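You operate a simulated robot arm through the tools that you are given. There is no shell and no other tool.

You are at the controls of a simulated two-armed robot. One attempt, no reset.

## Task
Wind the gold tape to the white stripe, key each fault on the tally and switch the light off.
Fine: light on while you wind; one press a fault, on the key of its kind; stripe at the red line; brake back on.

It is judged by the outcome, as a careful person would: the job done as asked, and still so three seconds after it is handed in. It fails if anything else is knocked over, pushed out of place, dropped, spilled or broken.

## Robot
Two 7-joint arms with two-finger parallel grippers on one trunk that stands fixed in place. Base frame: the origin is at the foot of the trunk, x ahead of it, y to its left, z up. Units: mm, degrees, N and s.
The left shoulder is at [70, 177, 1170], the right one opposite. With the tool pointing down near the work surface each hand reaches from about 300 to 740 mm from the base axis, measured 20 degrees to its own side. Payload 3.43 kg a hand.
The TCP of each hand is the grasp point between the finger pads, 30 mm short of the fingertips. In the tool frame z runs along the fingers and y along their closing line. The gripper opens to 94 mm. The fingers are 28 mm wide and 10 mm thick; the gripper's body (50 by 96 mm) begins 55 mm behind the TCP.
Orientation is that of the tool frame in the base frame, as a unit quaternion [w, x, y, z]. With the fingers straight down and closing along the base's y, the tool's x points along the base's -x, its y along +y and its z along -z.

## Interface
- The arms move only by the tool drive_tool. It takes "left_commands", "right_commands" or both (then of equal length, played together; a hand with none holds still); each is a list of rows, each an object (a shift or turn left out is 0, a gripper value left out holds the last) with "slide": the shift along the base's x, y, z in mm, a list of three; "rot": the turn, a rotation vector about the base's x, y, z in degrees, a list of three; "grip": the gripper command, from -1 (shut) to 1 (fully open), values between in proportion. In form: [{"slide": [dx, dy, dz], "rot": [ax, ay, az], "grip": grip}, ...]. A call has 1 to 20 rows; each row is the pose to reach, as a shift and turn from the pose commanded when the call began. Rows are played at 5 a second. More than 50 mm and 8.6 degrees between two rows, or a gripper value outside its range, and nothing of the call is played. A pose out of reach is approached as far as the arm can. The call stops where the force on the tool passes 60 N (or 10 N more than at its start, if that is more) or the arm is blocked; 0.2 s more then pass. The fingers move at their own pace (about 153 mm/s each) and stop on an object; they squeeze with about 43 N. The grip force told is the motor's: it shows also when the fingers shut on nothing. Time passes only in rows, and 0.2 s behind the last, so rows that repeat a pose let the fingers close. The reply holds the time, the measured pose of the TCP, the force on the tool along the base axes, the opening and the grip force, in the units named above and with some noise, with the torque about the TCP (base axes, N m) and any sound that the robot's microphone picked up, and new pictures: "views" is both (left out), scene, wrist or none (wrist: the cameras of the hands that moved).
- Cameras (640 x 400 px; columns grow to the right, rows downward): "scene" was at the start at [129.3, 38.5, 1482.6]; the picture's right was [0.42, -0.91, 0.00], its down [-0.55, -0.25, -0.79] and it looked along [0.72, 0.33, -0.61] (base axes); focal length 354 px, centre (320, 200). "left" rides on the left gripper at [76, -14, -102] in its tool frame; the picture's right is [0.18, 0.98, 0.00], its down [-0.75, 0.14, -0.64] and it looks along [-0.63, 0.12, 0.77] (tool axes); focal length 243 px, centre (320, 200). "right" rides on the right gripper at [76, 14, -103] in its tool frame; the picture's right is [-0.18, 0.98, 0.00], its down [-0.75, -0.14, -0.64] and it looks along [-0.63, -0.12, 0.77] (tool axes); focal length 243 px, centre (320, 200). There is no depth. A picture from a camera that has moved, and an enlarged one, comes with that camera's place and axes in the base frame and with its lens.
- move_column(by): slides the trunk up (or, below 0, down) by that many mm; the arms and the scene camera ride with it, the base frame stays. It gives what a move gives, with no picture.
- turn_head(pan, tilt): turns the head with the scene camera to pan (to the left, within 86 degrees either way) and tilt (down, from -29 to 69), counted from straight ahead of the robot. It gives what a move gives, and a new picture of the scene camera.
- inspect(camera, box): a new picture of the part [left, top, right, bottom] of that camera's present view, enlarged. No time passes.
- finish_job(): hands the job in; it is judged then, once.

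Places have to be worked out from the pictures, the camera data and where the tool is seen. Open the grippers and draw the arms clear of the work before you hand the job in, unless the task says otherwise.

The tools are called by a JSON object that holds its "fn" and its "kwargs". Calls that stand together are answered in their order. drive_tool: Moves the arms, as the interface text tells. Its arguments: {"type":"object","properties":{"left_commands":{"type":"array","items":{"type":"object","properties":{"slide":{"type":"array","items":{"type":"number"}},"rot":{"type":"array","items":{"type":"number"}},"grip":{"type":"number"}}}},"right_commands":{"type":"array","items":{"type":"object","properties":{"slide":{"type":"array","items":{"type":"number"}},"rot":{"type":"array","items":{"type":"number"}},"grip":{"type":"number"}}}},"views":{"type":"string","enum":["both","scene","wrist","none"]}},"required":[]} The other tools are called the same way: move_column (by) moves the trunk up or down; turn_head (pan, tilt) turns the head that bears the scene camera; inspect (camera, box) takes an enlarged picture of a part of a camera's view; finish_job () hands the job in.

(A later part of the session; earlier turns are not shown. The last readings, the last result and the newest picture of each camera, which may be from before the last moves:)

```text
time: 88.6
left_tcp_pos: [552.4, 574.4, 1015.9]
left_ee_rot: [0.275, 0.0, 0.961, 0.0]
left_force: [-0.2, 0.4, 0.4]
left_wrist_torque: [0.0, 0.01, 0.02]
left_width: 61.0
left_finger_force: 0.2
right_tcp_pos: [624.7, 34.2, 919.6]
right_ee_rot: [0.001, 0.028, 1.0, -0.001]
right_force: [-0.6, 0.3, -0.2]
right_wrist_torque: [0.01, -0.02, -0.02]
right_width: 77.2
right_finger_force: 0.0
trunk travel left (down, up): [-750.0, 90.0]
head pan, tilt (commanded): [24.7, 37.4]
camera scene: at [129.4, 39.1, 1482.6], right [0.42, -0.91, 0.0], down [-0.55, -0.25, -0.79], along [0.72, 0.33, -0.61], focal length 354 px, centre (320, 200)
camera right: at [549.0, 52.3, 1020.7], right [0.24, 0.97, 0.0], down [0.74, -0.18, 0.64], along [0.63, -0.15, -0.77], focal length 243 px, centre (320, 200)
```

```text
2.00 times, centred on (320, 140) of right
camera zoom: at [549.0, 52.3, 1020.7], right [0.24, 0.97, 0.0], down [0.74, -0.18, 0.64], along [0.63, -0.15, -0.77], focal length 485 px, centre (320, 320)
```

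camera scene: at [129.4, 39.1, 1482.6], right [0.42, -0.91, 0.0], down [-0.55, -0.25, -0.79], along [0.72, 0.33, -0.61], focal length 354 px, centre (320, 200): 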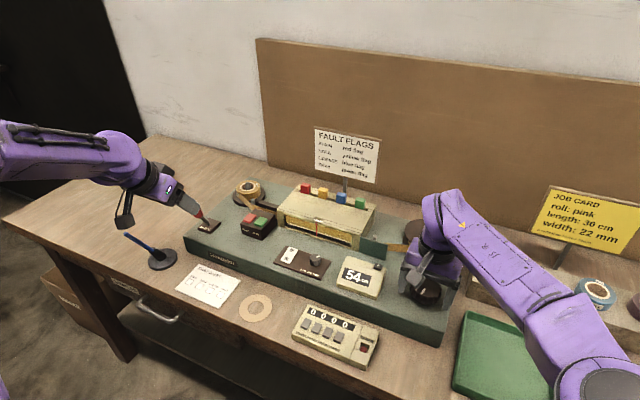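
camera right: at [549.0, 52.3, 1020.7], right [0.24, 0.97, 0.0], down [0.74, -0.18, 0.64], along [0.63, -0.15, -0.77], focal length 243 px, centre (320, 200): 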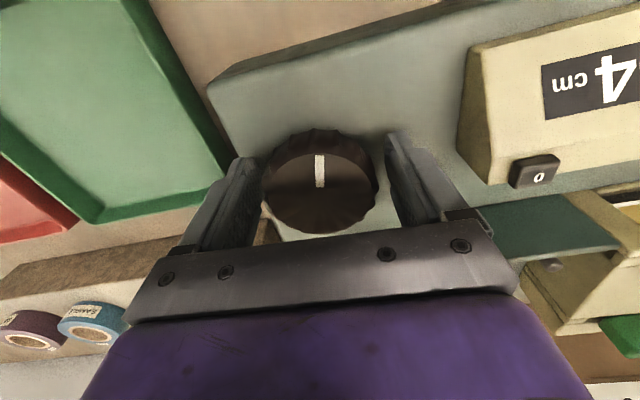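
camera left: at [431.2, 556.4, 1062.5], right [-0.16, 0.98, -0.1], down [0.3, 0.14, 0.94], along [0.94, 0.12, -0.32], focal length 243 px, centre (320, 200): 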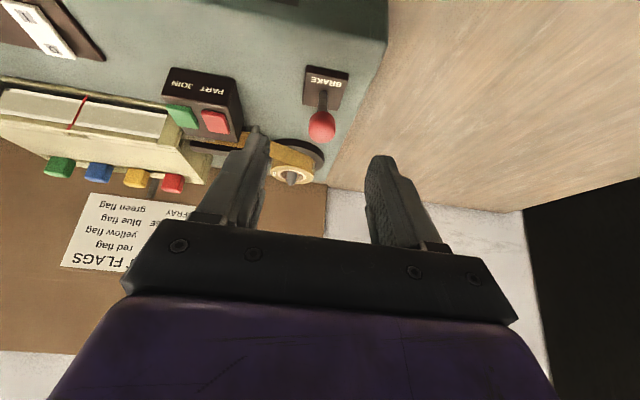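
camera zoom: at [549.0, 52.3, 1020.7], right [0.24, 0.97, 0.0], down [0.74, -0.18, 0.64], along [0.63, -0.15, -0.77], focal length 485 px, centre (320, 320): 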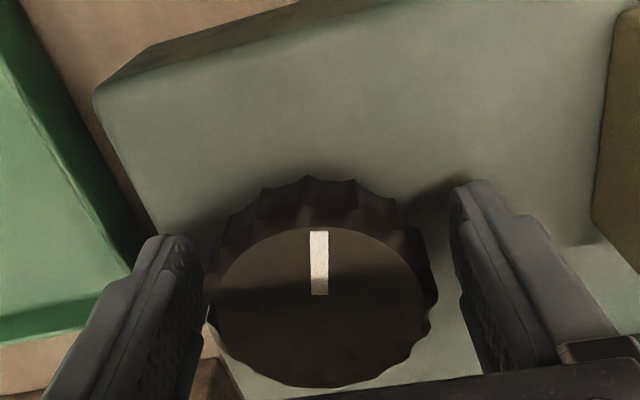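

Still at 54 and centred. I close and wind 110°, to about 83 cm.

{"fn": "drive_tool", "kwargs": {"right_commands": [{"grip": -0.2}, {"grip": -1}, {"grip": -1}, {"rot": [0, 0, -7]}, {"rot": [0, 0, -14]}, {"rot": [0, 0, -21]}, {"rot": [0, 0, -28]}, {"rot": [0, 0, -35]}, {"rot": [0, 0, -42]}, {"rot": [0, 0, -49]}, {"rot": [0, 0, -56]}, {"rot": [0, 0, -63]}, {"rot": [0, 0, -70]}, {"rot": [0, 0, -77]}, {"rot": [0, 0, -84]}, {"rot": [0, 0, -91]}, {"rot": [0, 0, -98]}, {"rot": [0, 0, -105]}, {"rot": [0, 0, -110]}, {"rot": [0, 0, -110]}], "views": "none"}}

{"fn": "inspect", "kwargs": {"camera": "scene", "box": [275, 180, 395, 290]}}

{"fn": "inspect", "kwargs": {"camera": "scene", "box": [282, 210, 320, 240]}}

```text
time: 92.8
left_tcp_pos: [553.5, 575.2, 1014.9]
left_ee_rot: [0.276, 0.001, 0.961, -0.001]
left_force: [-1.3, 0.0, 0.7]
left_wrist_torque: [0.02, -0.01, -0.01]
left_width: 61.0
left_finger_force: 0.0
right_tcp_pos: [624.8, 34.9, 918.0]
right_ee_rot: [0.002, 0.836, 0.548, -0.001]
right_force: [10.0, 3.9, 9.9]
right_wrist_torque: [0.3, -0.44, 0.02]
right_width: 57.4
right_finger_force: 45.3
trunk travel left (down, up): [-750.0, 90.0]
head pan, tilt (commanded): [24.7, 37.4]
```

```text
3.64 times, centred on (335, 235) of scene
camera zoom: at [130.0, 39.8, 1482.5], right [0.42, -0.91, 0.0], down [-0.55, -0.25, -0.79], along [0.72, 0.33, -0.61], focal length 1288 px, centre (266, 73)
```

zoom: 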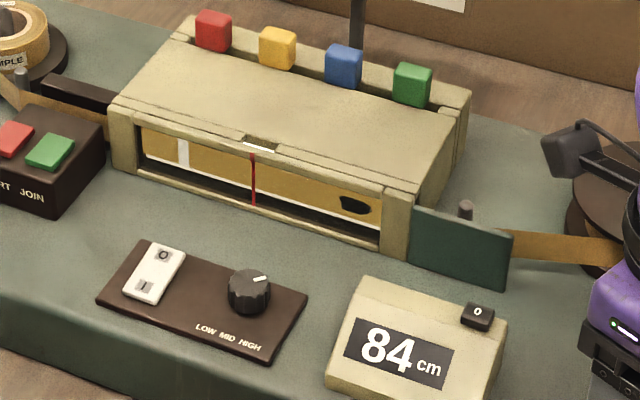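

```text
13.33 times, centred on (301, 225) of scene
camera zoom: at [130.0, 39.8, 1482.5], right [0.42, -0.91, 0.0], down [-0.55, -0.25, -0.79], along [0.72, 0.33, -0.61], focal length 4722 px, centre (573, -133)
```

zoom: 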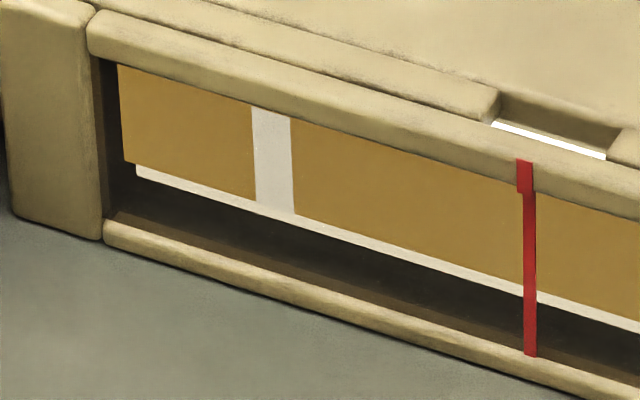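

Stripe is in view at the left. The red line stands about 9 mm in front of the tape, so I must judge it square-on. I wind 18° closer while moving the left hand so that its camera sits right opposite the line (y≈310).

{"fn": "drive_tool", "kwargs": {"right_commands": [{"slide": [1, 0, 1], "rot": [0, 0, -4]}, {"slide": [1, 0, 1], "rot": [0, 0, -8]}, {"slide": [1, 0, 1], "rot": [0, 0, -12]}, {"slide": [1, 0, 1], "rot": [0, 0, -15]}, {"slide": [1, 0, 1], "rot": [0, 0, -18]}, {"slide": [1, 0, 1], "rot": [0, 0, -18]}, {"slide": [1, 0, 1], "rot": [0, 0, -18]}], "left_commands": [{"slide": [-10, -40, 10]}, {"slide": [-20, -80, 20]}, {"slide": [-20, -120, 20]}, {"slide": [-20, -160, 20]}, {"slide": [-20, -200, 20]}, {"slide": [-20, -235, 20]}, {"slide": [-20, -248, 20]}], "views": "both"}}

{"fn": "inspect", "kwargs": {"camera": "scene", "box": [282, 210, 320, 240]}}

{"fn": "inspect", "kwargs": {"camera": "left", "box": [240, 60, 400, 160]}}

```text
time: 94.4
left_tcp_pos: [530.4, 325.5, 1035.8]
left_ee_rot: [0.276, 0.0, 0.961, 0.0]
left_force: [0.5, -0.2, -0.2]
left_wrist_torque: [-0.02, 0.02, 0.03]
left_width: 61.3
left_finger_force: 0.1
right_tcp_pos: [625.6, 35.4, 919.1]
right_ee_rot: [0.0, 0.912, 0.411, -0.002]
right_force: [-3.1, -1.0, -4.6]
right_wrist_torque: [0.13, 0.52, -0.01]
right_width: 57.5
right_finger_force: 45.5
trunk travel left (down, up): [-750.0, 90.0]
head pan, tilt (commanded): [24.7, 37.4]
camera scene: at [129.5, 38.8, 1482.5], right [0.42, -0.91, 0.0], down [-0.55, -0.25, -0.79], along [0.72, 0.33, -0.61], focal length 354 px, centre (320, 200)
camera right: at [686.3, 81.6, 1020.6], right [0.62, -0.79, 0.0], down [-0.6, -0.47, 0.64], along [-0.51, -0.4, -0.76], focal length 243 px, centre (320, 200)
camera left: at [410.7, 309.0, 1081.0], right [-0.16, 0.98, -0.1], down [0.3, 0.14, 0.94], along [0.94, 0.12, -0.32], focal length 243 px, centre (320, 200)
```

scene: 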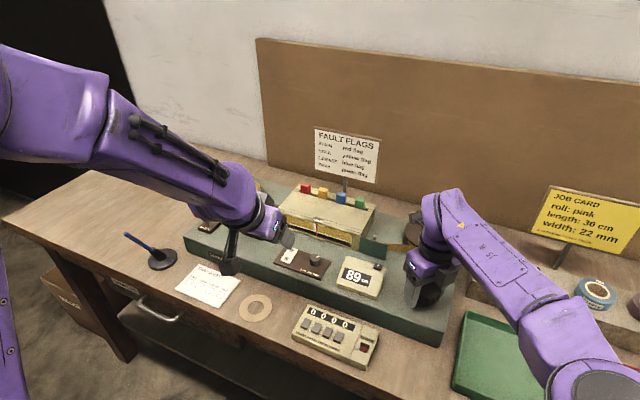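
right: 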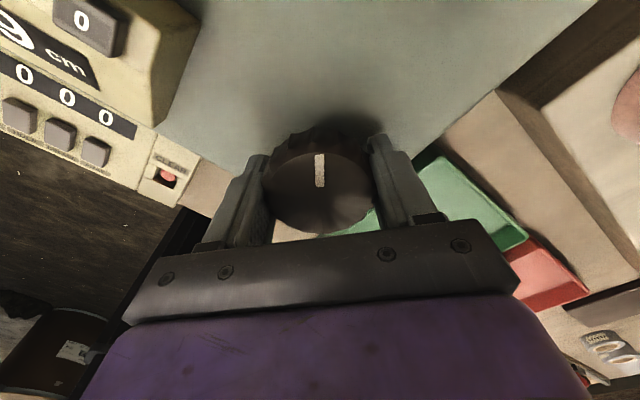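
left: 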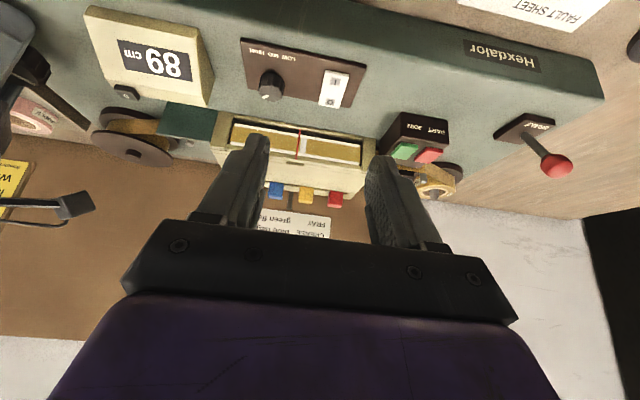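

```text
13.33 times, centred on (301, 225) of scene
camera zoom: at [129.5, 38.8, 1482.5], right [0.42, -0.91, 0.0], down [-0.55, -0.25, -0.79], along [0.72, 0.33, -0.61], focal length 4722 px, centre (573, -133)
```

zoom: 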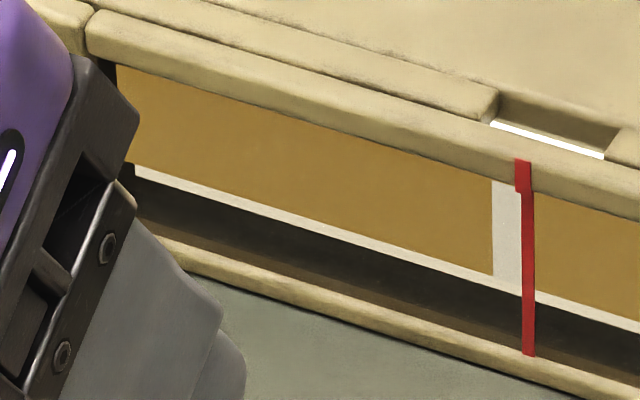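

```text
4.00 times, centred on (320, 110) of left
camera zoom: at [410.7, 309.0, 1081.0], right [-0.16, 0.98, -0.1], down [0.3, 0.14, 0.94], along [0.94, 0.12, -0.32], focal length 970 px, centre (320, 560)
```

zoom: 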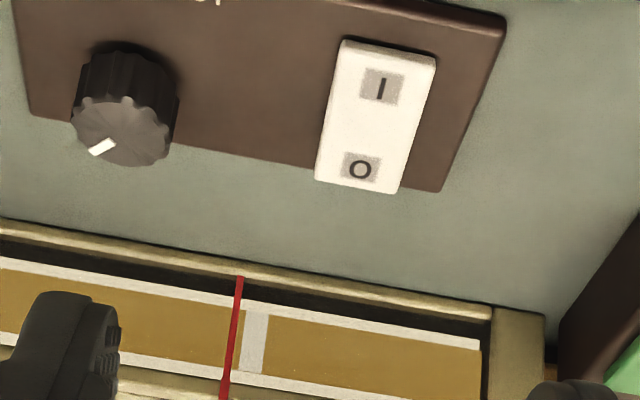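

Now seen square-on, the stripe is just left of the line (higher y). I zoom into it.

{"fn": "inspect", "kwargs": {"camera": "left", "box": [280, 120, 328, 165]}}

{"fn": "inspect", "kwargs": {"camera": "left", "box": [200, 100, 400, 220]}}

```text
8.89 times, centred on (304, 142) of left
camera zoom: at [410.7, 309.0, 1081.0], right [-0.16, 0.98, -0.1], down [0.3, 0.14, 0.94], along [0.94, 0.12, -0.32], focal length 2157 px, centre (462, 711)
```

zoom: 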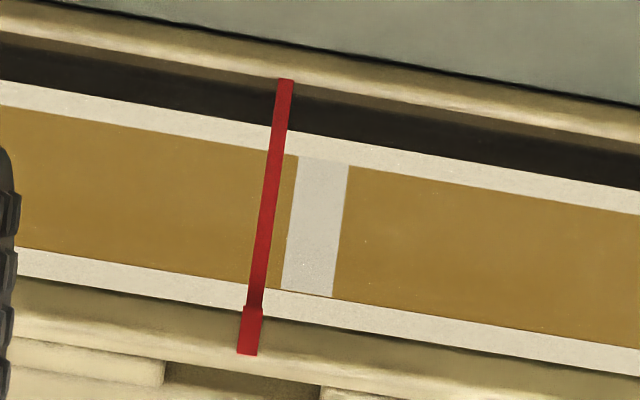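

```text
3.20 times, centred on (300, 160) of left
camera zoom: at [410.7, 309.0, 1081.0], right [-0.16, 0.98, -0.1], down [0.3, 0.14, 0.94], along [0.94, 0.12, -0.32], focal length 776 px, centre (384, 328)
```

zoom: 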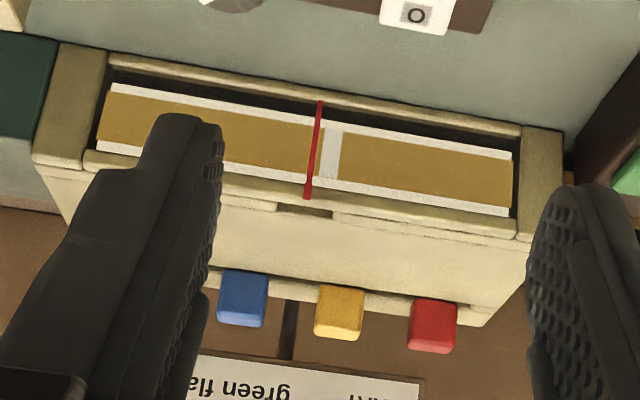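

Square-on the stripe's centre is about 7.5 mm short of the line; at 2.64 mm per degree that is 2.8°. I turn the knob by that.

{"fn": "drive_tool", "kwargs": {"right_commands": [{"rot": [0, 0, -1.5]}, {"rot": [0, 0, -2.8]}, {"rot": [0, 0, -2.8]}, {"rot": [0, 0, -2.8]}], "views": "none"}}

{"fn": "inspect", "kwargs": {"camera": "left", "box": [280, 120, 328, 165]}}

{"fn": "inspect", "kwargs": {"camera": "scene", "box": [282, 210, 320, 240]}}

```text
time: 95.4
left_tcp_pos: [532.5, 326.0, 1035.0]
left_ee_rot: [0.276, 0.0, 0.961, 0.0]
left_force: [0.1, -0.5, 0.7]
left_wrist_torque: [-0.01, -0.01, 0.0]
left_width: 61.2
left_finger_force: 0.2
right_tcp_pos: [625.5, 34.7, 918.9]
right_ee_rot: [0.002, 0.921, 0.389, -0.003]
right_force: [-9.1, 1.4, -16.8]
right_wrist_torque: [0.73, -0.93, 0.0]
right_width: 57.6
right_finger_force: 45.2
trunk travel left (down, up): [-750.0, 90.0]
head pan, tilt (commanded): [24.7, 37.4]
```

```text
8.89 times, centred on (304, 142) of left
camera zoom: at [411.2, 309.6, 1080.8], right [-0.16, 0.98, -0.1], down [0.3, 0.14, 0.94], along [0.94, 0.12, -0.32], focal length 2157 px, centre (462, 711)
```

zoom: 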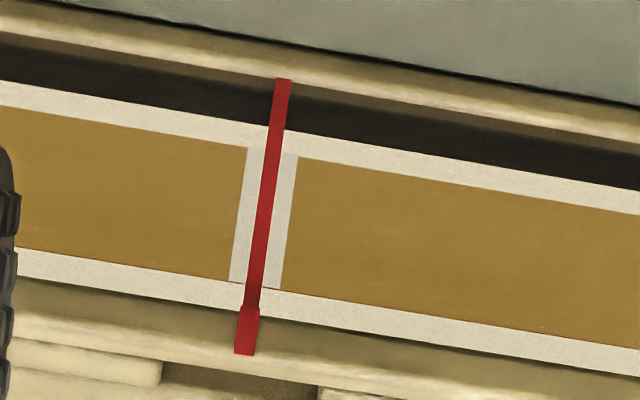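

```text
13.33 times, centred on (301, 225) of scene
camera zoom: at [130.1, 39.2, 1482.4], right [0.42, -0.91, 0.0], down [-0.55, -0.25, -0.79], along [0.72, 0.33, -0.61], focal length 4722 px, centre (573, -133)
```

zoom: 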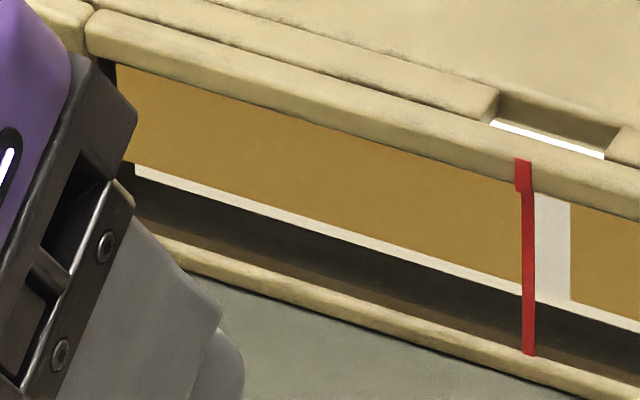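

Square-on, the white stripe is centred on the red line within a fraction of a millimetre. With the right hand holding the knob, I bring the left hand back to the lever's approach point to put the brake on.

{"fn": "drive_tool", "kwargs": {"left_commands": [{"slide": [0, 40, 0]}, {"slide": [0, 80, 0]}, {"slide": [5, 120, -5]}, {"slide": [10, 160, -10]}, {"slide": [15, 200, -15]}, {"slide": [20, 235, -20]}, {"slide": [20, 248, -20]}, {"slide": [20, 248, -20]}], "views": "wrist"}}

{"fn": "inspect", "kwargs": {"camera": "left", "box": [240, 20, 440, 180]}}

{"fn": "inspect", "kwargs": {"camera": "scene", "box": [160, 170, 270, 250]}}

```text
time: 97.2
left_tcp_pos: [552.2, 575.0, 1013.8]
left_ee_rot: [0.275, 0.001, 0.961, 0.0]
left_force: [-0.4, 0.2, 0.3]
left_wrist_torque: [0.05, -0.01, 0.02]
left_width: 61.2
left_finger_force: 0.1
right_tcp_pos: [624.9, 36.1, 919.3]
right_ee_rot: [0.001, 0.921, 0.389, -0.003]
right_force: [-13.8, -0.3, -21.6]
right_wrist_torque: [-0.57, 0.21, -0.02]
right_width: 57.7
right_finger_force: 44.8
trunk travel left (down, up): [-750.0, 90.0]
head pan, tilt (commanded): [24.7, 37.4]
camera left: at [432.4, 558.5, 1059.9], right [-0.16, 0.98, -0.1], down [0.3, 0.14, 0.94], along [0.94, 0.12, -0.32], focal length 243 px, centre (320, 200)
```

left: 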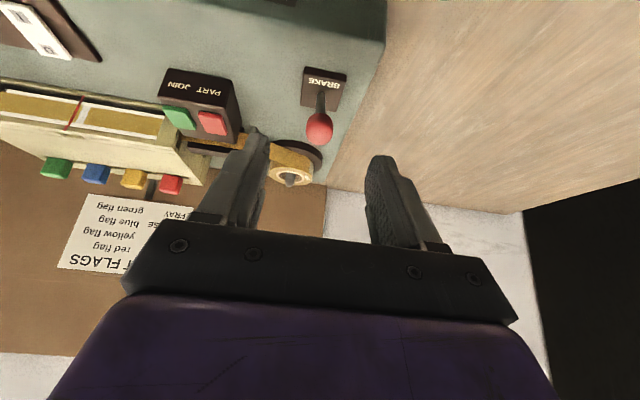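

```text
2.50 times, centred on (340, 100) of left
camera zoom: at [432.4, 558.5, 1059.9], right [-0.16, 0.98, -0.1], down [0.3, 0.14, 0.94], along [0.94, 0.12, -0.32], focal length 606 px, centre (270, 450)
```

zoom: 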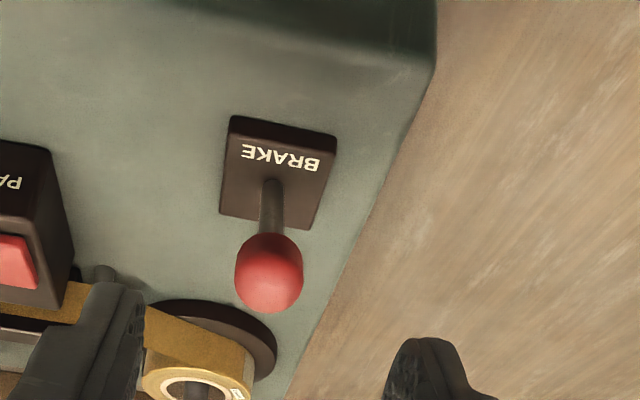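

```text
5.00 times, centred on (215, 210) of scene
camera zoom: at [130.0, 39.4, 1482.5], right [0.42, -0.91, 0.0], down [-0.55, -0.25, -0.79], along [0.72, 0.33, -0.61], focal length 1771 px, centre (845, 150)
```

zoom: 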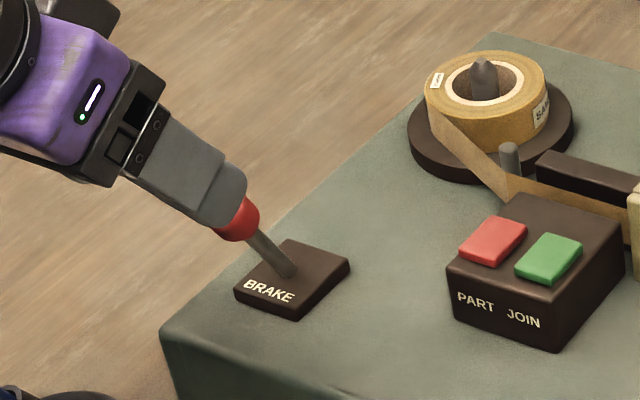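

The lever is where I left it, ball at about (597, 574, 943). I advance along the tool axis and grip it.

{"fn": "drive_tool", "kwargs": {"left_commands": [{"slide": [15, -1, -24]}, {"slide": [30, -1, -48]}, {"slide": [45, -1, -72]}, {"slide": [45, -1, -72]}, {"slide": [45, -1, -72], "grip": -0.4}, {"slide": [45, -1, -72], "grip": -1}, {"slide": [45, -1, -72], "grip": -1}], "views": "wrist"}}

```text
time: 98.8
left_tcp_pos: [596.9, 574.7, 943.3]
left_ee_rot: [0.276, -0.002, 0.961, 0.002]
left_force: [7.8, 25.6, -1.1]
left_wrist_torque: [0.1, -0.13, 0.13]
left_width: 20.8
left_finger_force: 44.8
right_tcp_pos: [624.1, 35.3, 918.9]
right_ee_rot: [0.002, 0.922, 0.388, -0.001]
right_force: [-23.7, -17.2, -19.1]
right_wrist_torque: [0.67, -0.14, 0.02]
right_width: 57.6
right_finger_force: 44.8
trunk travel left (down, up): [-750.0, 90.0]
head pan, tilt (commanded): [24.7, 37.4]
camera left: at [477.0, 558.3, 989.5], right [-0.16, 0.98, -0.1], down [0.3, 0.14, 0.94], along [0.94, 0.12, -0.31], focal length 243 px, centre (320, 200)
```

left: 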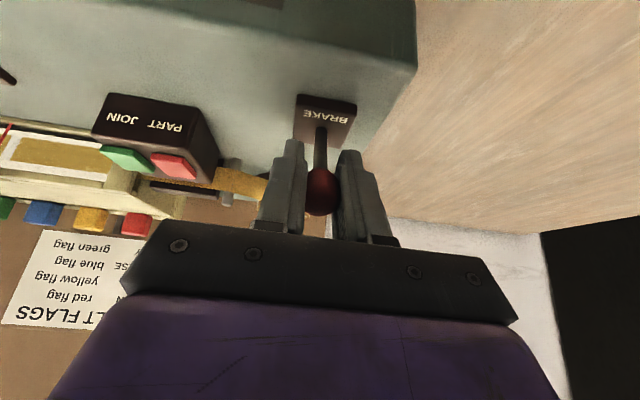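

Gripping pushed sideways (25 N in y), so the ball is a few mm further +y than my command. I relieve that by shifting +4 mm in y before moving the lever.

{"fn": "drive_tool", "kwargs": {"left_commands": [{"slide": [0, 2, 0]}, {"slide": [0, 4, 0]}, {"slide": [0, 4, 0]}], "views": "none"}}

```text
time: 99.6
left_tcp_pos: [596.7, 575.0, 943.4]
left_ee_rot: [0.274, 0.001, 0.962, -0.001]
left_force: [-5.6, 3.7, 5.9]
left_wrist_torque: [-0.04, 0.14, -0.07]
left_width: 20.9
left_finger_force: 45.0
right_tcp_pos: [624.6, 34.1, 919.7]
right_ee_rot: [0.0, 0.921, 0.39, -0.001]
right_force: [-7.8, -3.4, -23.4]
right_wrist_torque: [-0.41, 0.13, 0.02]
right_width: 57.6
right_finger_force: 44.4
trunk travel left (down, up): [-750.0, 90.0]
head pan, tilt (commanded): [24.7, 37.4]
```

Side force is gone. I push the lever forward along its arc with small steps.

{"fn": "drive_tool", "kwargs": {"left_commands": [{"slide": [4, 0, 1.5]}, {"slide": [8, 0, 2.6]}, {"slide": [12, 0, 3.6]}, {"slide": [16.3, 0, 4.4]}, {"slide": [20.5, 0, 4.9]}, {"slide": [24.8, 0, 5]}, {"slide": [24.8, 0, 5]}], "views": "wrist"}}

```text
time: 101.2
left_tcp_pos: [621.0, 575.6, 948.6]
left_ee_rot: [0.273, 0.001, 0.962, -0.001]
left_force: [-20.2, -18.6, -8.0]
left_wrist_torque: [0.06, 1.18, 0.15]
left_width: 21.2
left_finger_force: 45.5
right_tcp_pos: [625.6, 34.8, 919.5]
right_ee_rot: [0.0, 0.921, 0.389, 0.0]
right_force: [1.7, 12.1, -12.8]
right_wrist_torque: [0.3, 0.12, 0.02]
right_width: 57.8
right_finger_force: 45.0
trunk travel left (down, up): [-750.0, 90.0]
head pan, tilt (commanded): [24.7, 37.4]
camera left: at [501.6, 559.3, 994.7], right [-0.15, 0.98, -0.1], down [0.3, 0.14, 0.94], along [0.94, 0.12, -0.32], focal length 243 px, centre (320, 200)
```

left: 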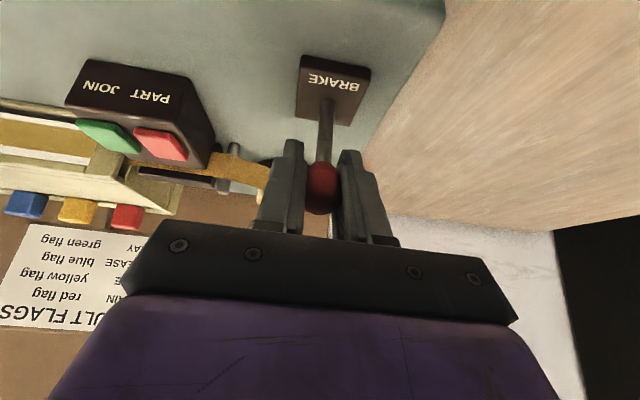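

The lever is at mid-travel, following well. I ease 2.5 mm in y and continue to the forward stop.

{"fn": "drive_tool", "kwargs": {"left_commands": [{"slide": [4, -2.5, -0.2]}, {"slide": [8.5, -2.5, -0.6]}, {"slide": [12.7, -2.5, -1.4]}, {"slide": [17, -2.5, -2.4]}, {"slide": [21, -2.5, -3.8]}, {"slide": [25, -2.5, -5.4]}, {"slide": [25, -2.5, -5.4]}], "views": "wrist"}}

```text
time: 102.8
left_tcp_pos: [646.3, 574.6, 943.5]
left_ee_rot: [0.276, 0.0, 0.961, 0.0]
left_force: [-18.4, -4.6, -3.4]
left_wrist_torque: [-0.04, 0.96, 0.01]
left_width: 21.1
left_finger_force: 45.2
right_tcp_pos: [625.4, 36.0, 920.3]
right_ee_rot: [0.002, 0.921, 0.39, -0.001]
right_force: [3.1, 3.5, -12.3]
right_wrist_torque: [-0.2, -0.32, -0.03]
right_width: 57.6
right_finger_force: 45.2
trunk travel left (down, up): [-750.0, 90.0]
head pan, tilt (commanded): [24.7, 37.4]
camera left: at [526.7, 558.9, 990.3], right [-0.16, 0.98, -0.1], down [0.3, 0.14, 0.94], along [0.94, 0.12, -0.32], focal length 243 px, centre (320, 200)
```

left: 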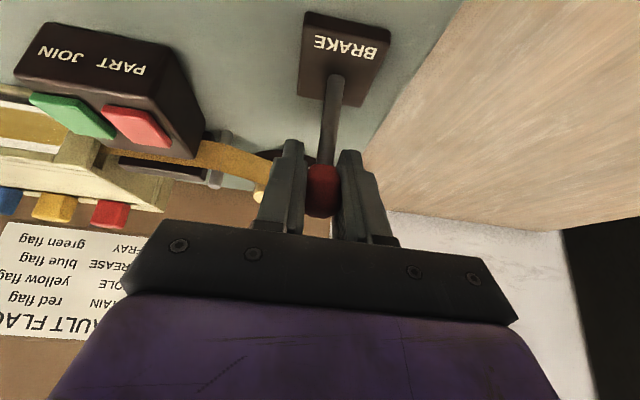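

Nearly at the start position. I push 4 mm more to confirm the stop.

{"fn": "drive_tool", "kwargs": {"left_commands": [{"slide": [1.8, 0, -0.8]}, {"slide": [3.6, 0, -1.7]}, {"slide": [3.6, 0, -1.7]}], "views": "none"}}

{"fn": "inspect", "kwargs": {"camera": "scene", "box": [282, 210, 320, 240]}}

{"fn": "inspect", "kwargs": {"camera": "scene", "box": [160, 170, 270, 250]}}

```text
time: 103.6
left_tcp_pos: [651.1, 575.8, 942.5]
left_ee_rot: [0.277, 0.0, 0.961, 0.0]
left_force: [-20.5, -3.5, 1.0]
left_wrist_torque: [-0.01, 1.13, 0.0]
left_width: 20.9
left_finger_force: 45.2
right_tcp_pos: [626.5, 34.4, 919.9]
right_ee_rot: [0.002, 0.922, 0.388, -0.002]
right_force: [8.0, 5.0, -12.8]
right_wrist_torque: [-0.86, 0.2, 0.0]
right_width: 57.8
right_finger_force: 44.9
trunk travel left (down, up): [-750.0, 90.0]
head pan, tilt (commanded): [24.7, 37.4]
```

```text
13.33 times, centred on (301, 225) of scene
camera zoom: at [128.9, 39.7, 1482.7], right [0.42, -0.91, 0.0], down [-0.55, -0.25, -0.79], along [0.72, 0.33, -0.61], focal length 4722 px, centre (573, -133)
```

zoom: 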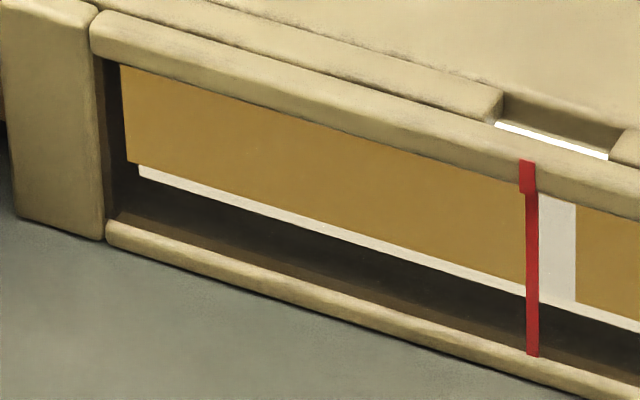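

```text
5.00 times, centred on (215, 210) of scene
camera zoom: at [128.9, 39.7, 1482.7], right [0.42, -0.91, 0.0], down [-0.55, -0.25, -0.79], along [0.72, 0.33, -0.61], focal length 1771 px, centre (845, 150)
```

zoom: 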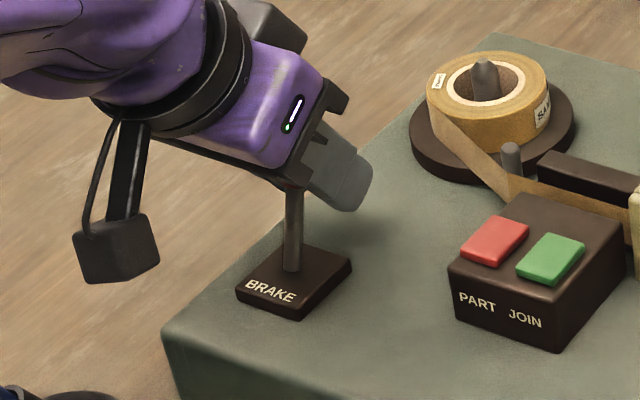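

Force is still about 20 N, so no hard stop yet. I push a little further.

{"fn": "drive_tool", "kwargs": {"left_commands": [{"slide": [1.8, 0, -1]}, {"slide": [3.6, 0, -2]}, {"slide": [3.6, 0, -2]}], "views": "none"}}

{"fn": "drive_tool", "kwargs": {"left_commands": [{"slide": [1.5, 0, -0.8]}, {"slide": [1.5, 0, -0.8]}], "views": "none"}}

```text
time: 104.4
left_tcp_pos: [653.4, 575.0, 940.9]
left_ee_rot: [0.276, 0.0, 0.961, 0.0]
left_force: [-20.6, 2.6, 3.4]
left_wrist_torque: [-0.04, 1.18, -0.04]
left_width: 20.8
left_finger_force: 44.9
right_tcp_pos: [624.7, 36.1, 921.0]
right_ee_rot: [0.002, 0.921, 0.389, -0.001]
right_force: [9.5, 0.6, -13.7]
right_wrist_torque: [-0.1, -0.03, 0.01]
right_width: 57.5
right_finger_force: 44.9
trunk travel left (down, up): [-750.0, 90.0]
head pan, tilt (commanded): [24.7, 37.4]
```

```text
time: 105.0
left_tcp_pos: [655.1, 575.2, 940.2]
left_ee_rot: [0.275, 0.0, 0.961, 0.0]
left_force: [-21.3, 3.3, 3.4]
left_wrist_torque: [-0.01, 1.14, -0.03]
left_width: 20.9
left_finger_force: 45.4
right_tcp_pos: [623.9, 35.7, 920.3]
right_ee_rot: [0.002, 0.921, 0.39, -0.002]
right_force: [10.0, 0.1, -13.7]
right_wrist_torque: [0.23, -0.16, 0.0]
right_width: 57.6
right_finger_force: 45.5
trunk travel left (down, up): [-750.0, 90.0]
head pan, tilt (commanded): [24.7, 37.4]
```

It still yields at 21 N; I check by picture whether the ball is slipping or the lever really moves on.

{"fn": "inspect", "kwargs": {"camera": "left", "box": [240, 0, 400, 240]}}

{"fn": "inspect", "kwargs": {"camera": "scene", "box": [160, 170, 270, 250]}}

{"fn": "inspect", "kwargs": {"camera": "scene", "box": [275, 180, 395, 290]}}

```text
1.67 times, centred on (320, 120) of left
camera zoom: at [535.1, 558.7, 985.8], right [-0.16, 0.98, -0.1], down [0.3, 0.14, 0.94], along [0.94, 0.12, -0.32], focal length 404 px, centre (320, 333)
```

zoom: 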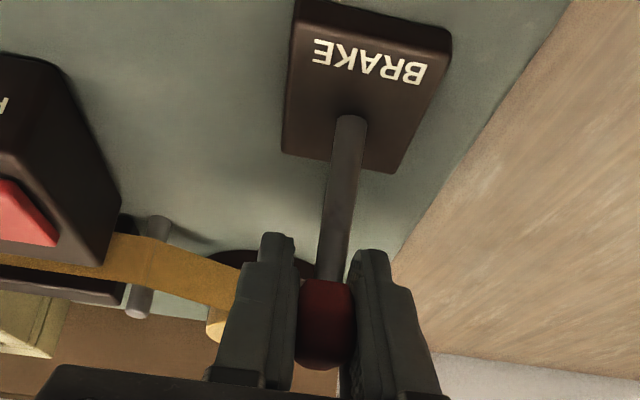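

```text
5.00 times, centred on (215, 210) of scene
camera zoom: at [128.8, 39.7, 1482.6], right [0.42, -0.91, 0.0], down [-0.55, -0.25, -0.79], along [0.72, 0.33, -0.61], focal length 1771 px, centre (845, 150)
```

zoom: 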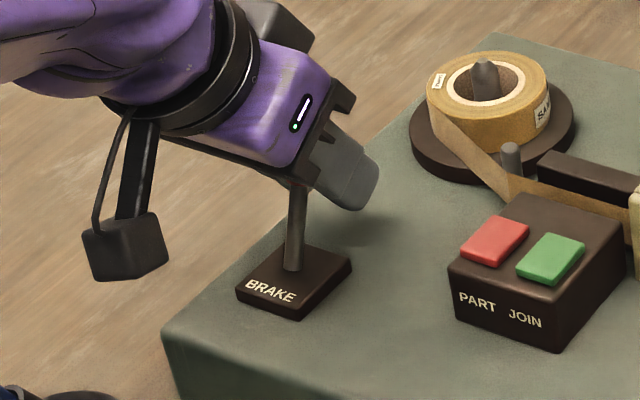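

```text
3.64 times, centred on (335, 235) of scene
camera zoom: at [128.8, 39.7, 1482.6], right [0.42, -0.91, 0.0], down [-0.55, -0.25, -0.79], along [0.72, 0.33, -0.61], focal length 1288 px, centre (266, 73)
```

zoom: 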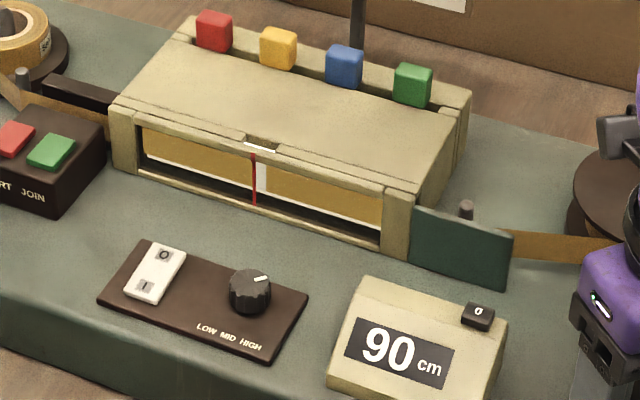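

The ball is still in the pads and the lever leans a bit further than at the start. I check that the machine itself has not shifted, comparing it with the fault sheet and tally against my first pictures.

{"fn": "inspect", "kwargs": {"camera": "scene", "box": [160, 250, 260, 313]}}

{"fn": "inspect", "kwargs": {"camera": "scene", "box": [280, 290, 390, 370]}}

{"fn": "inspect", "kwargs": {"camera": "scene", "box": [270, 240, 460, 360]}}

```text
6.35 times, centred on (210, 282) of scene
camera zoom: at [128.8, 39.7, 1482.6], right [0.42, -0.91, 0.0], down [-0.55, -0.25, -0.79], along [0.72, 0.33, -0.61], focal length 2249 px, centre (1018, -318)
```

zoom: 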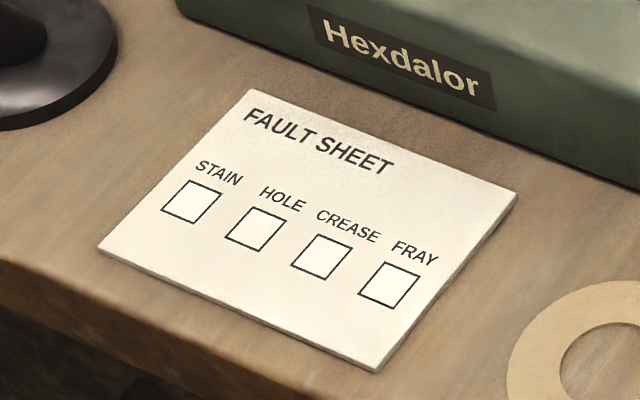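

```text
5.00 times, centred on (335, 330) of scene
camera zoom: at [128.8, 39.7, 1482.6], right [0.42, -0.91, 0.0], down [-0.55, -0.25, -0.79], along [0.72, 0.33, -0.61], focal length 1771 px, centre (245, -450)
```

zoom: 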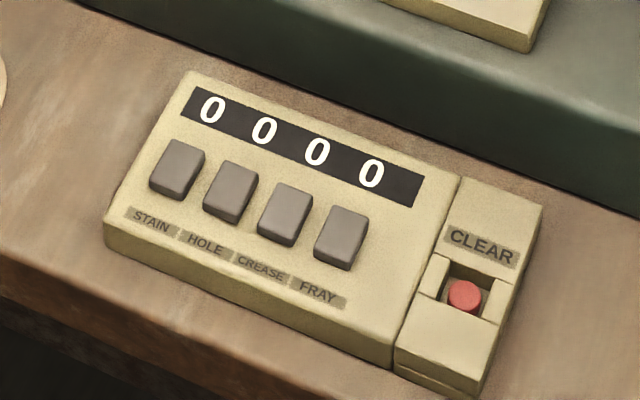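

```text
3.33 times, centred on (365, 300) of scene
camera zoom: at [128.8, 39.7, 1482.6], right [0.42, -0.91, 0.0], down [-0.55, -0.25, -0.79], along [0.72, 0.33, -0.61], focal length 1181 px, centre (170, -133)
```

zoom: 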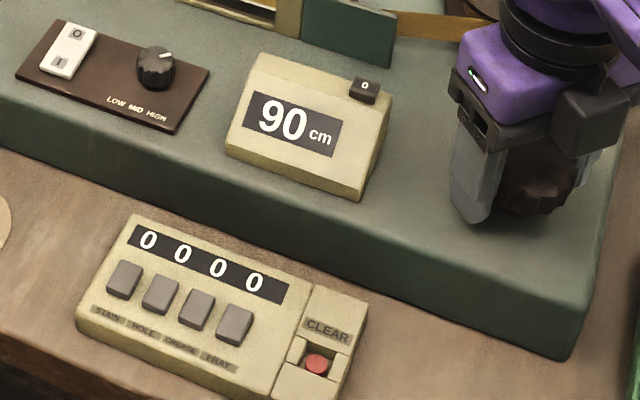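

The machine has not shifted relative to sheet and tally. I push the lever on a few more mm to find its forward stop.

{"fn": "drive_tool", "kwargs": {"left_commands": [{"slide": [2, 0, -1.3]}, {"slide": [4, 0, -2.6]}, {"slide": [4, 0, -2.6]}], "views": "none"}}

```text
time: 105.8
left_tcp_pos: [658.8, 574.8, 937.9]
left_ee_rot: [0.277, -0.001, 0.961, 0.001]
left_force: [-34.5, 6.6, 14.6]
left_wrist_torque: [0.02, 0.5, -0.06]
left_width: 20.7
left_finger_force: 44.8
right_tcp_pos: [624.8, 35.2, 920.8]
right_ee_rot: [0.002, 0.921, 0.39, 0.001]
right_force: [25.5, 7.6, -22.0]
right_wrist_torque: [0.54, -0.37, 0.03]
right_width: 57.7
right_finger_force: 45.5
trunk travel left (down, up): [-750.0, 90.0]
head pan, tilt (commanded): [24.7, 37.4]
```

The force jumped to 34 N, so this is the forward stop. I relieve the push, open, and draw back to look at the lever.

{"fn": "drive_tool", "kwargs": {"left_commands": [{"slide": [-3, 0, 1.5]}, {"slide": [-3, 0, 1.5], "grip": 0.3}, {"slide": [-3, 0, 1.5], "grip": 0.3}, {"slide": [-18, 0, 26], "grip": 0.3}, {"slide": [-33, 0, 50], "grip": 0.3}, {"slide": [-53, 0, 80], "grip": 0.3}, {"slide": [-83, 0, 90], "grip": 0.3}], "views": "both"}}

{"fn": "inspect", "kwargs": {"camera": "scene", "box": [160, 170, 270, 250]}}

{"fn": "inspect", "kwargs": {"camera": "left", "box": [240, 20, 440, 180]}}

```text
time: 107.4
left_tcp_pos: [576.1, 572.7, 1027.5]
left_ee_rot: [0.275, 0.0, 0.961, -0.001]
left_force: [0.0, 0.5, 0.0]
left_wrist_torque: [-0.02, 0.0, 0.02]
left_width: 61.1
left_finger_force: 0.1
right_tcp_pos: [624.9, 35.5, 921.1]
right_ee_rot: [0.001, 0.921, 0.389, -0.001]
right_force: [1.0, 4.6, 3.8]
right_wrist_torque: [0.2, -0.84, 0.0]
right_width: 57.7
right_finger_force: 45.1
trunk travel left (down, up): [-750.0, 90.0]
head pan, tilt (commanded): [24.7, 37.4]
camera scene: at [129.0, 40.2, 1482.6], right [0.42, -0.91, 0.0], down [-0.55, -0.26, -0.79], along [0.72, 0.33, -0.61], focal length 354 px, centre (320, 200)
camera left: at [455.7, 556.4, 1073.6], right [-0.16, 0.98, -0.1], down [0.3, 0.14, 0.94], along [0.94, 0.12, -0.32], focal length 243 px, centre (320, 200)
```

scene: 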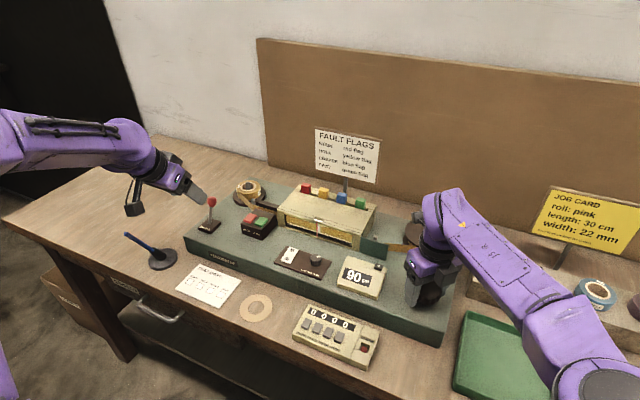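
left: 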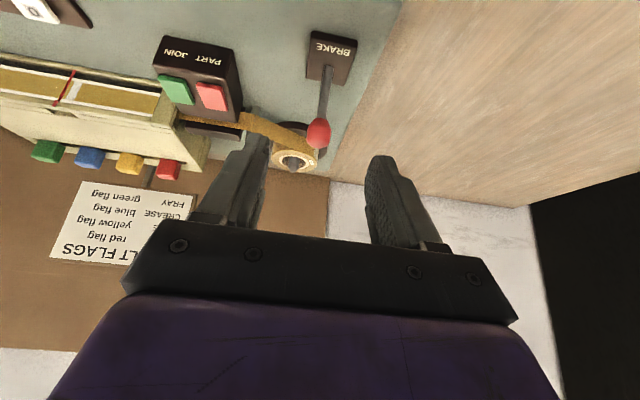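

```text
5.00 times, centred on (215, 210) of scene
camera zoom: at [129.0, 40.2, 1482.6], right [0.42, -0.91, 0.0], down [-0.55, -0.26, -0.79], along [0.72, 0.33, -0.61], focal length 1771 px, centre (845, 150)
```

zoom: 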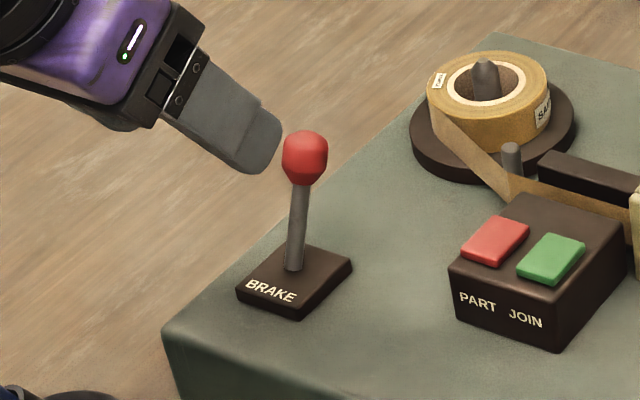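

```text
2.50 times, centred on (340, 100) of left
camera zoom: at [455.7, 556.4, 1073.6], right [-0.16, 0.98, -0.1], down [0.3, 0.14, 0.94], along [0.94, 0.12, -0.32], focal length 606 px, centre (270, 450)
```

zoom: 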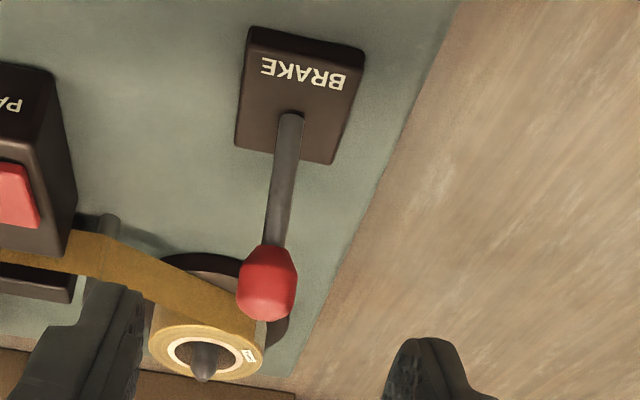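

The lever is back exactly at its starting lean (brake on). I check the stripe from the scene, then bring the left camera opposite the line again.

{"fn": "drive_tool", "kwargs": {"left_commands": [{"slide": [-15, -40, 3]}, {"slide": [-30, -80, 6]}, {"slide": [-45, -120, 9]}, {"slide": [-45, -160, 9]}, {"slide": [-45, -200, 9]}, {"slide": [-45, -235, 9]}, {"slide": [-45, -246, 9]}, {"slide": [-45, -246, 9]}], "views": "none"}}

{"fn": "inspect", "kwargs": {"camera": "left", "box": [280, 120, 328, 165]}}

{"fn": "inspect", "kwargs": {"camera": "scene", "box": [282, 210, 320, 240]}}

```text
time: 109.2
left_tcp_pos: [531.8, 327.3, 1035.4]
left_ee_rot: [0.276, 0.0, 0.961, -0.001]
left_force: [-0.6, -0.5, -0.2]
left_wrist_torque: [0.0, -0.01, 0.01]
left_width: 61.2
left_finger_force: 0.2
right_tcp_pos: [624.6, 34.3, 920.7]
right_ee_rot: [0.001, 0.921, 0.39, -0.001]
right_force: [3.4, 6.2, 7.2]
right_wrist_torque: [0.39, -0.24, -0.01]
right_width: 57.8
right_finger_force: 45.4
trunk travel left (down, up): [-750.0, 90.0]
head pan, tilt (commanded): [24.7, 37.4]
```

```text
8.89 times, centred on (304, 142) of left
camera zoom: at [411.8, 311.7, 1081.3], right [-0.16, 0.98, -0.1], down [0.3, 0.14, 0.94], along [0.94, 0.12, -0.32], focal length 2157 px, centre (462, 711)
```

zoom: 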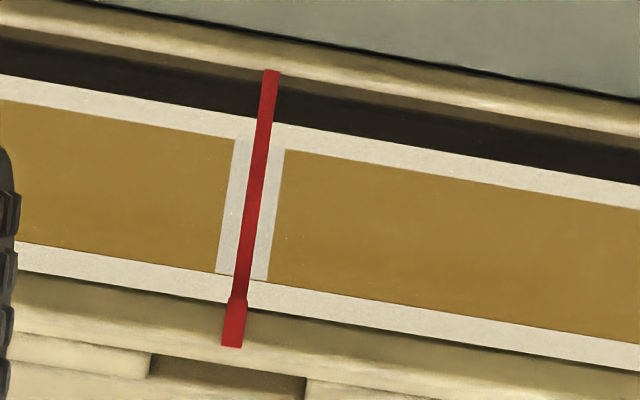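

```text
13.33 times, centred on (301, 225) of scene
camera zoom: at [129.0, 40.5, 1482.6], right [0.42, -0.91, 0.0], down [-0.55, -0.26, -0.79], along [0.72, 0.33, -0.61], focal length 4722 px, centre (573, -133)
```

zoom: 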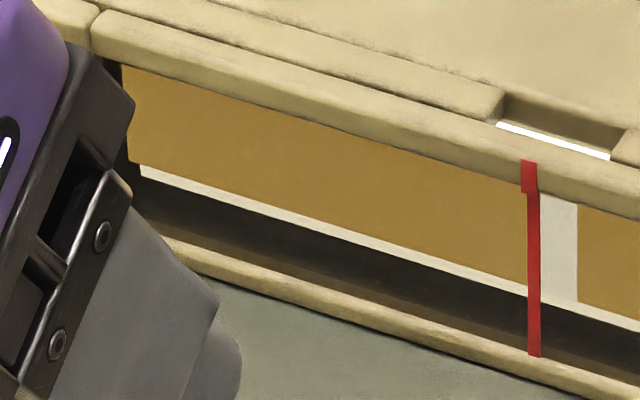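

The stripe is still centred on the line with the brake on. I open the right hand and lift it straight off the knob, watching the stripe.

{"fn": "drive_tool", "kwargs": {"right_commands": [{"grip": 0.4}, {"grip": 0.65}, {"grip": 0.65}, {"slide": [0, 0, 30], "grip": 0.65}, {"slide": [0, 0, 70], "grip": 0.65}, {"slide": [0, 0, 110], "grip": 0.65}], "views": "scene"}}

{"fn": "inspect", "kwargs": {"camera": "left", "box": [280, 120, 328, 165]}}

{"fn": "inspect", "kwargs": {"camera": "scene", "box": [282, 210, 320, 240]}}

```text
time: 110.6
left_tcp_pos: [530.8, 327.7, 1035.7]
left_ee_rot: [0.276, 0.0, 0.961, 0.0]
left_force: [-0.6, -0.7, 0.3]
left_wrist_torque: [0.0, -0.01, 0.01]
left_width: 61.0
left_finger_force: 0.1
right_tcp_pos: [622.0, 34.4, 1031.2]
right_ee_rot: [0.001, 0.922, 0.388, -0.001]
right_force: [0.2, -0.3, -0.2]
right_wrist_torque: [-0.01, -0.05, 0.01]
right_width: 77.5
right_finger_force: 0.0
trunk travel left (down, up): [-750.0, 90.0]
head pan, tilt (commanded): [24.7, 37.4]
camera scene: at [128.5, 39.3, 1482.6], right [0.42, -0.91, 0.0], down [-0.55, -0.25, -0.79], along [0.72, 0.33, -0.61], focal length 354 px, centre (320, 200)
```

scene: 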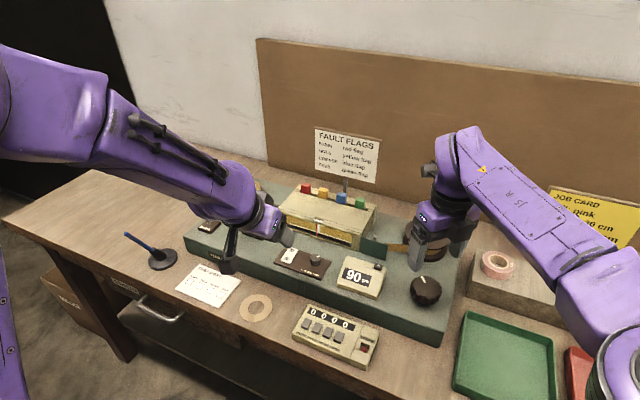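

```text
8.89 times, centred on (304, 142) of left
camera zoom: at [411.4, 311.2, 1081.7], right [-0.16, 0.98, -0.1], down [0.3, 0.14, 0.94], along [0.94, 0.12, -0.31], focal length 2157 px, centre (462, 711)
```

zoom: 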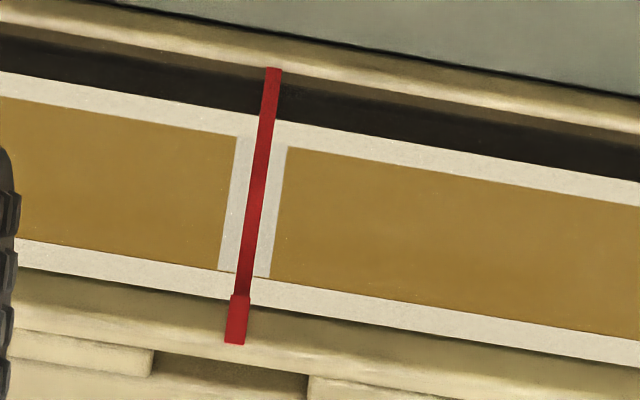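

```text
13.33 times, centred on (301, 225) of scene
camera zoom: at [128.5, 39.3, 1482.6], right [0.42, -0.91, 0.0], down [-0.55, -0.25, -0.79], along [0.72, 0.33, -0.61], focal length 4722 px, centre (573, -133)
```

zoom: 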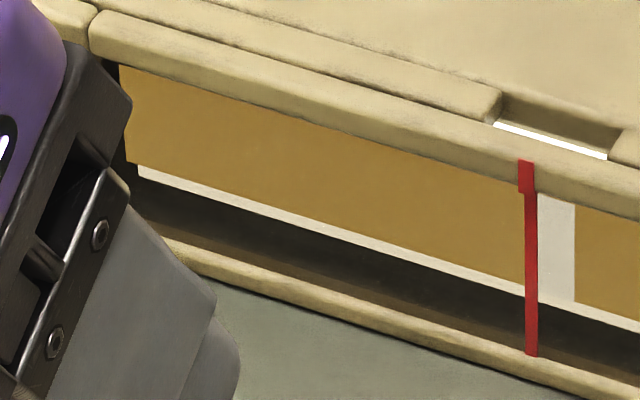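

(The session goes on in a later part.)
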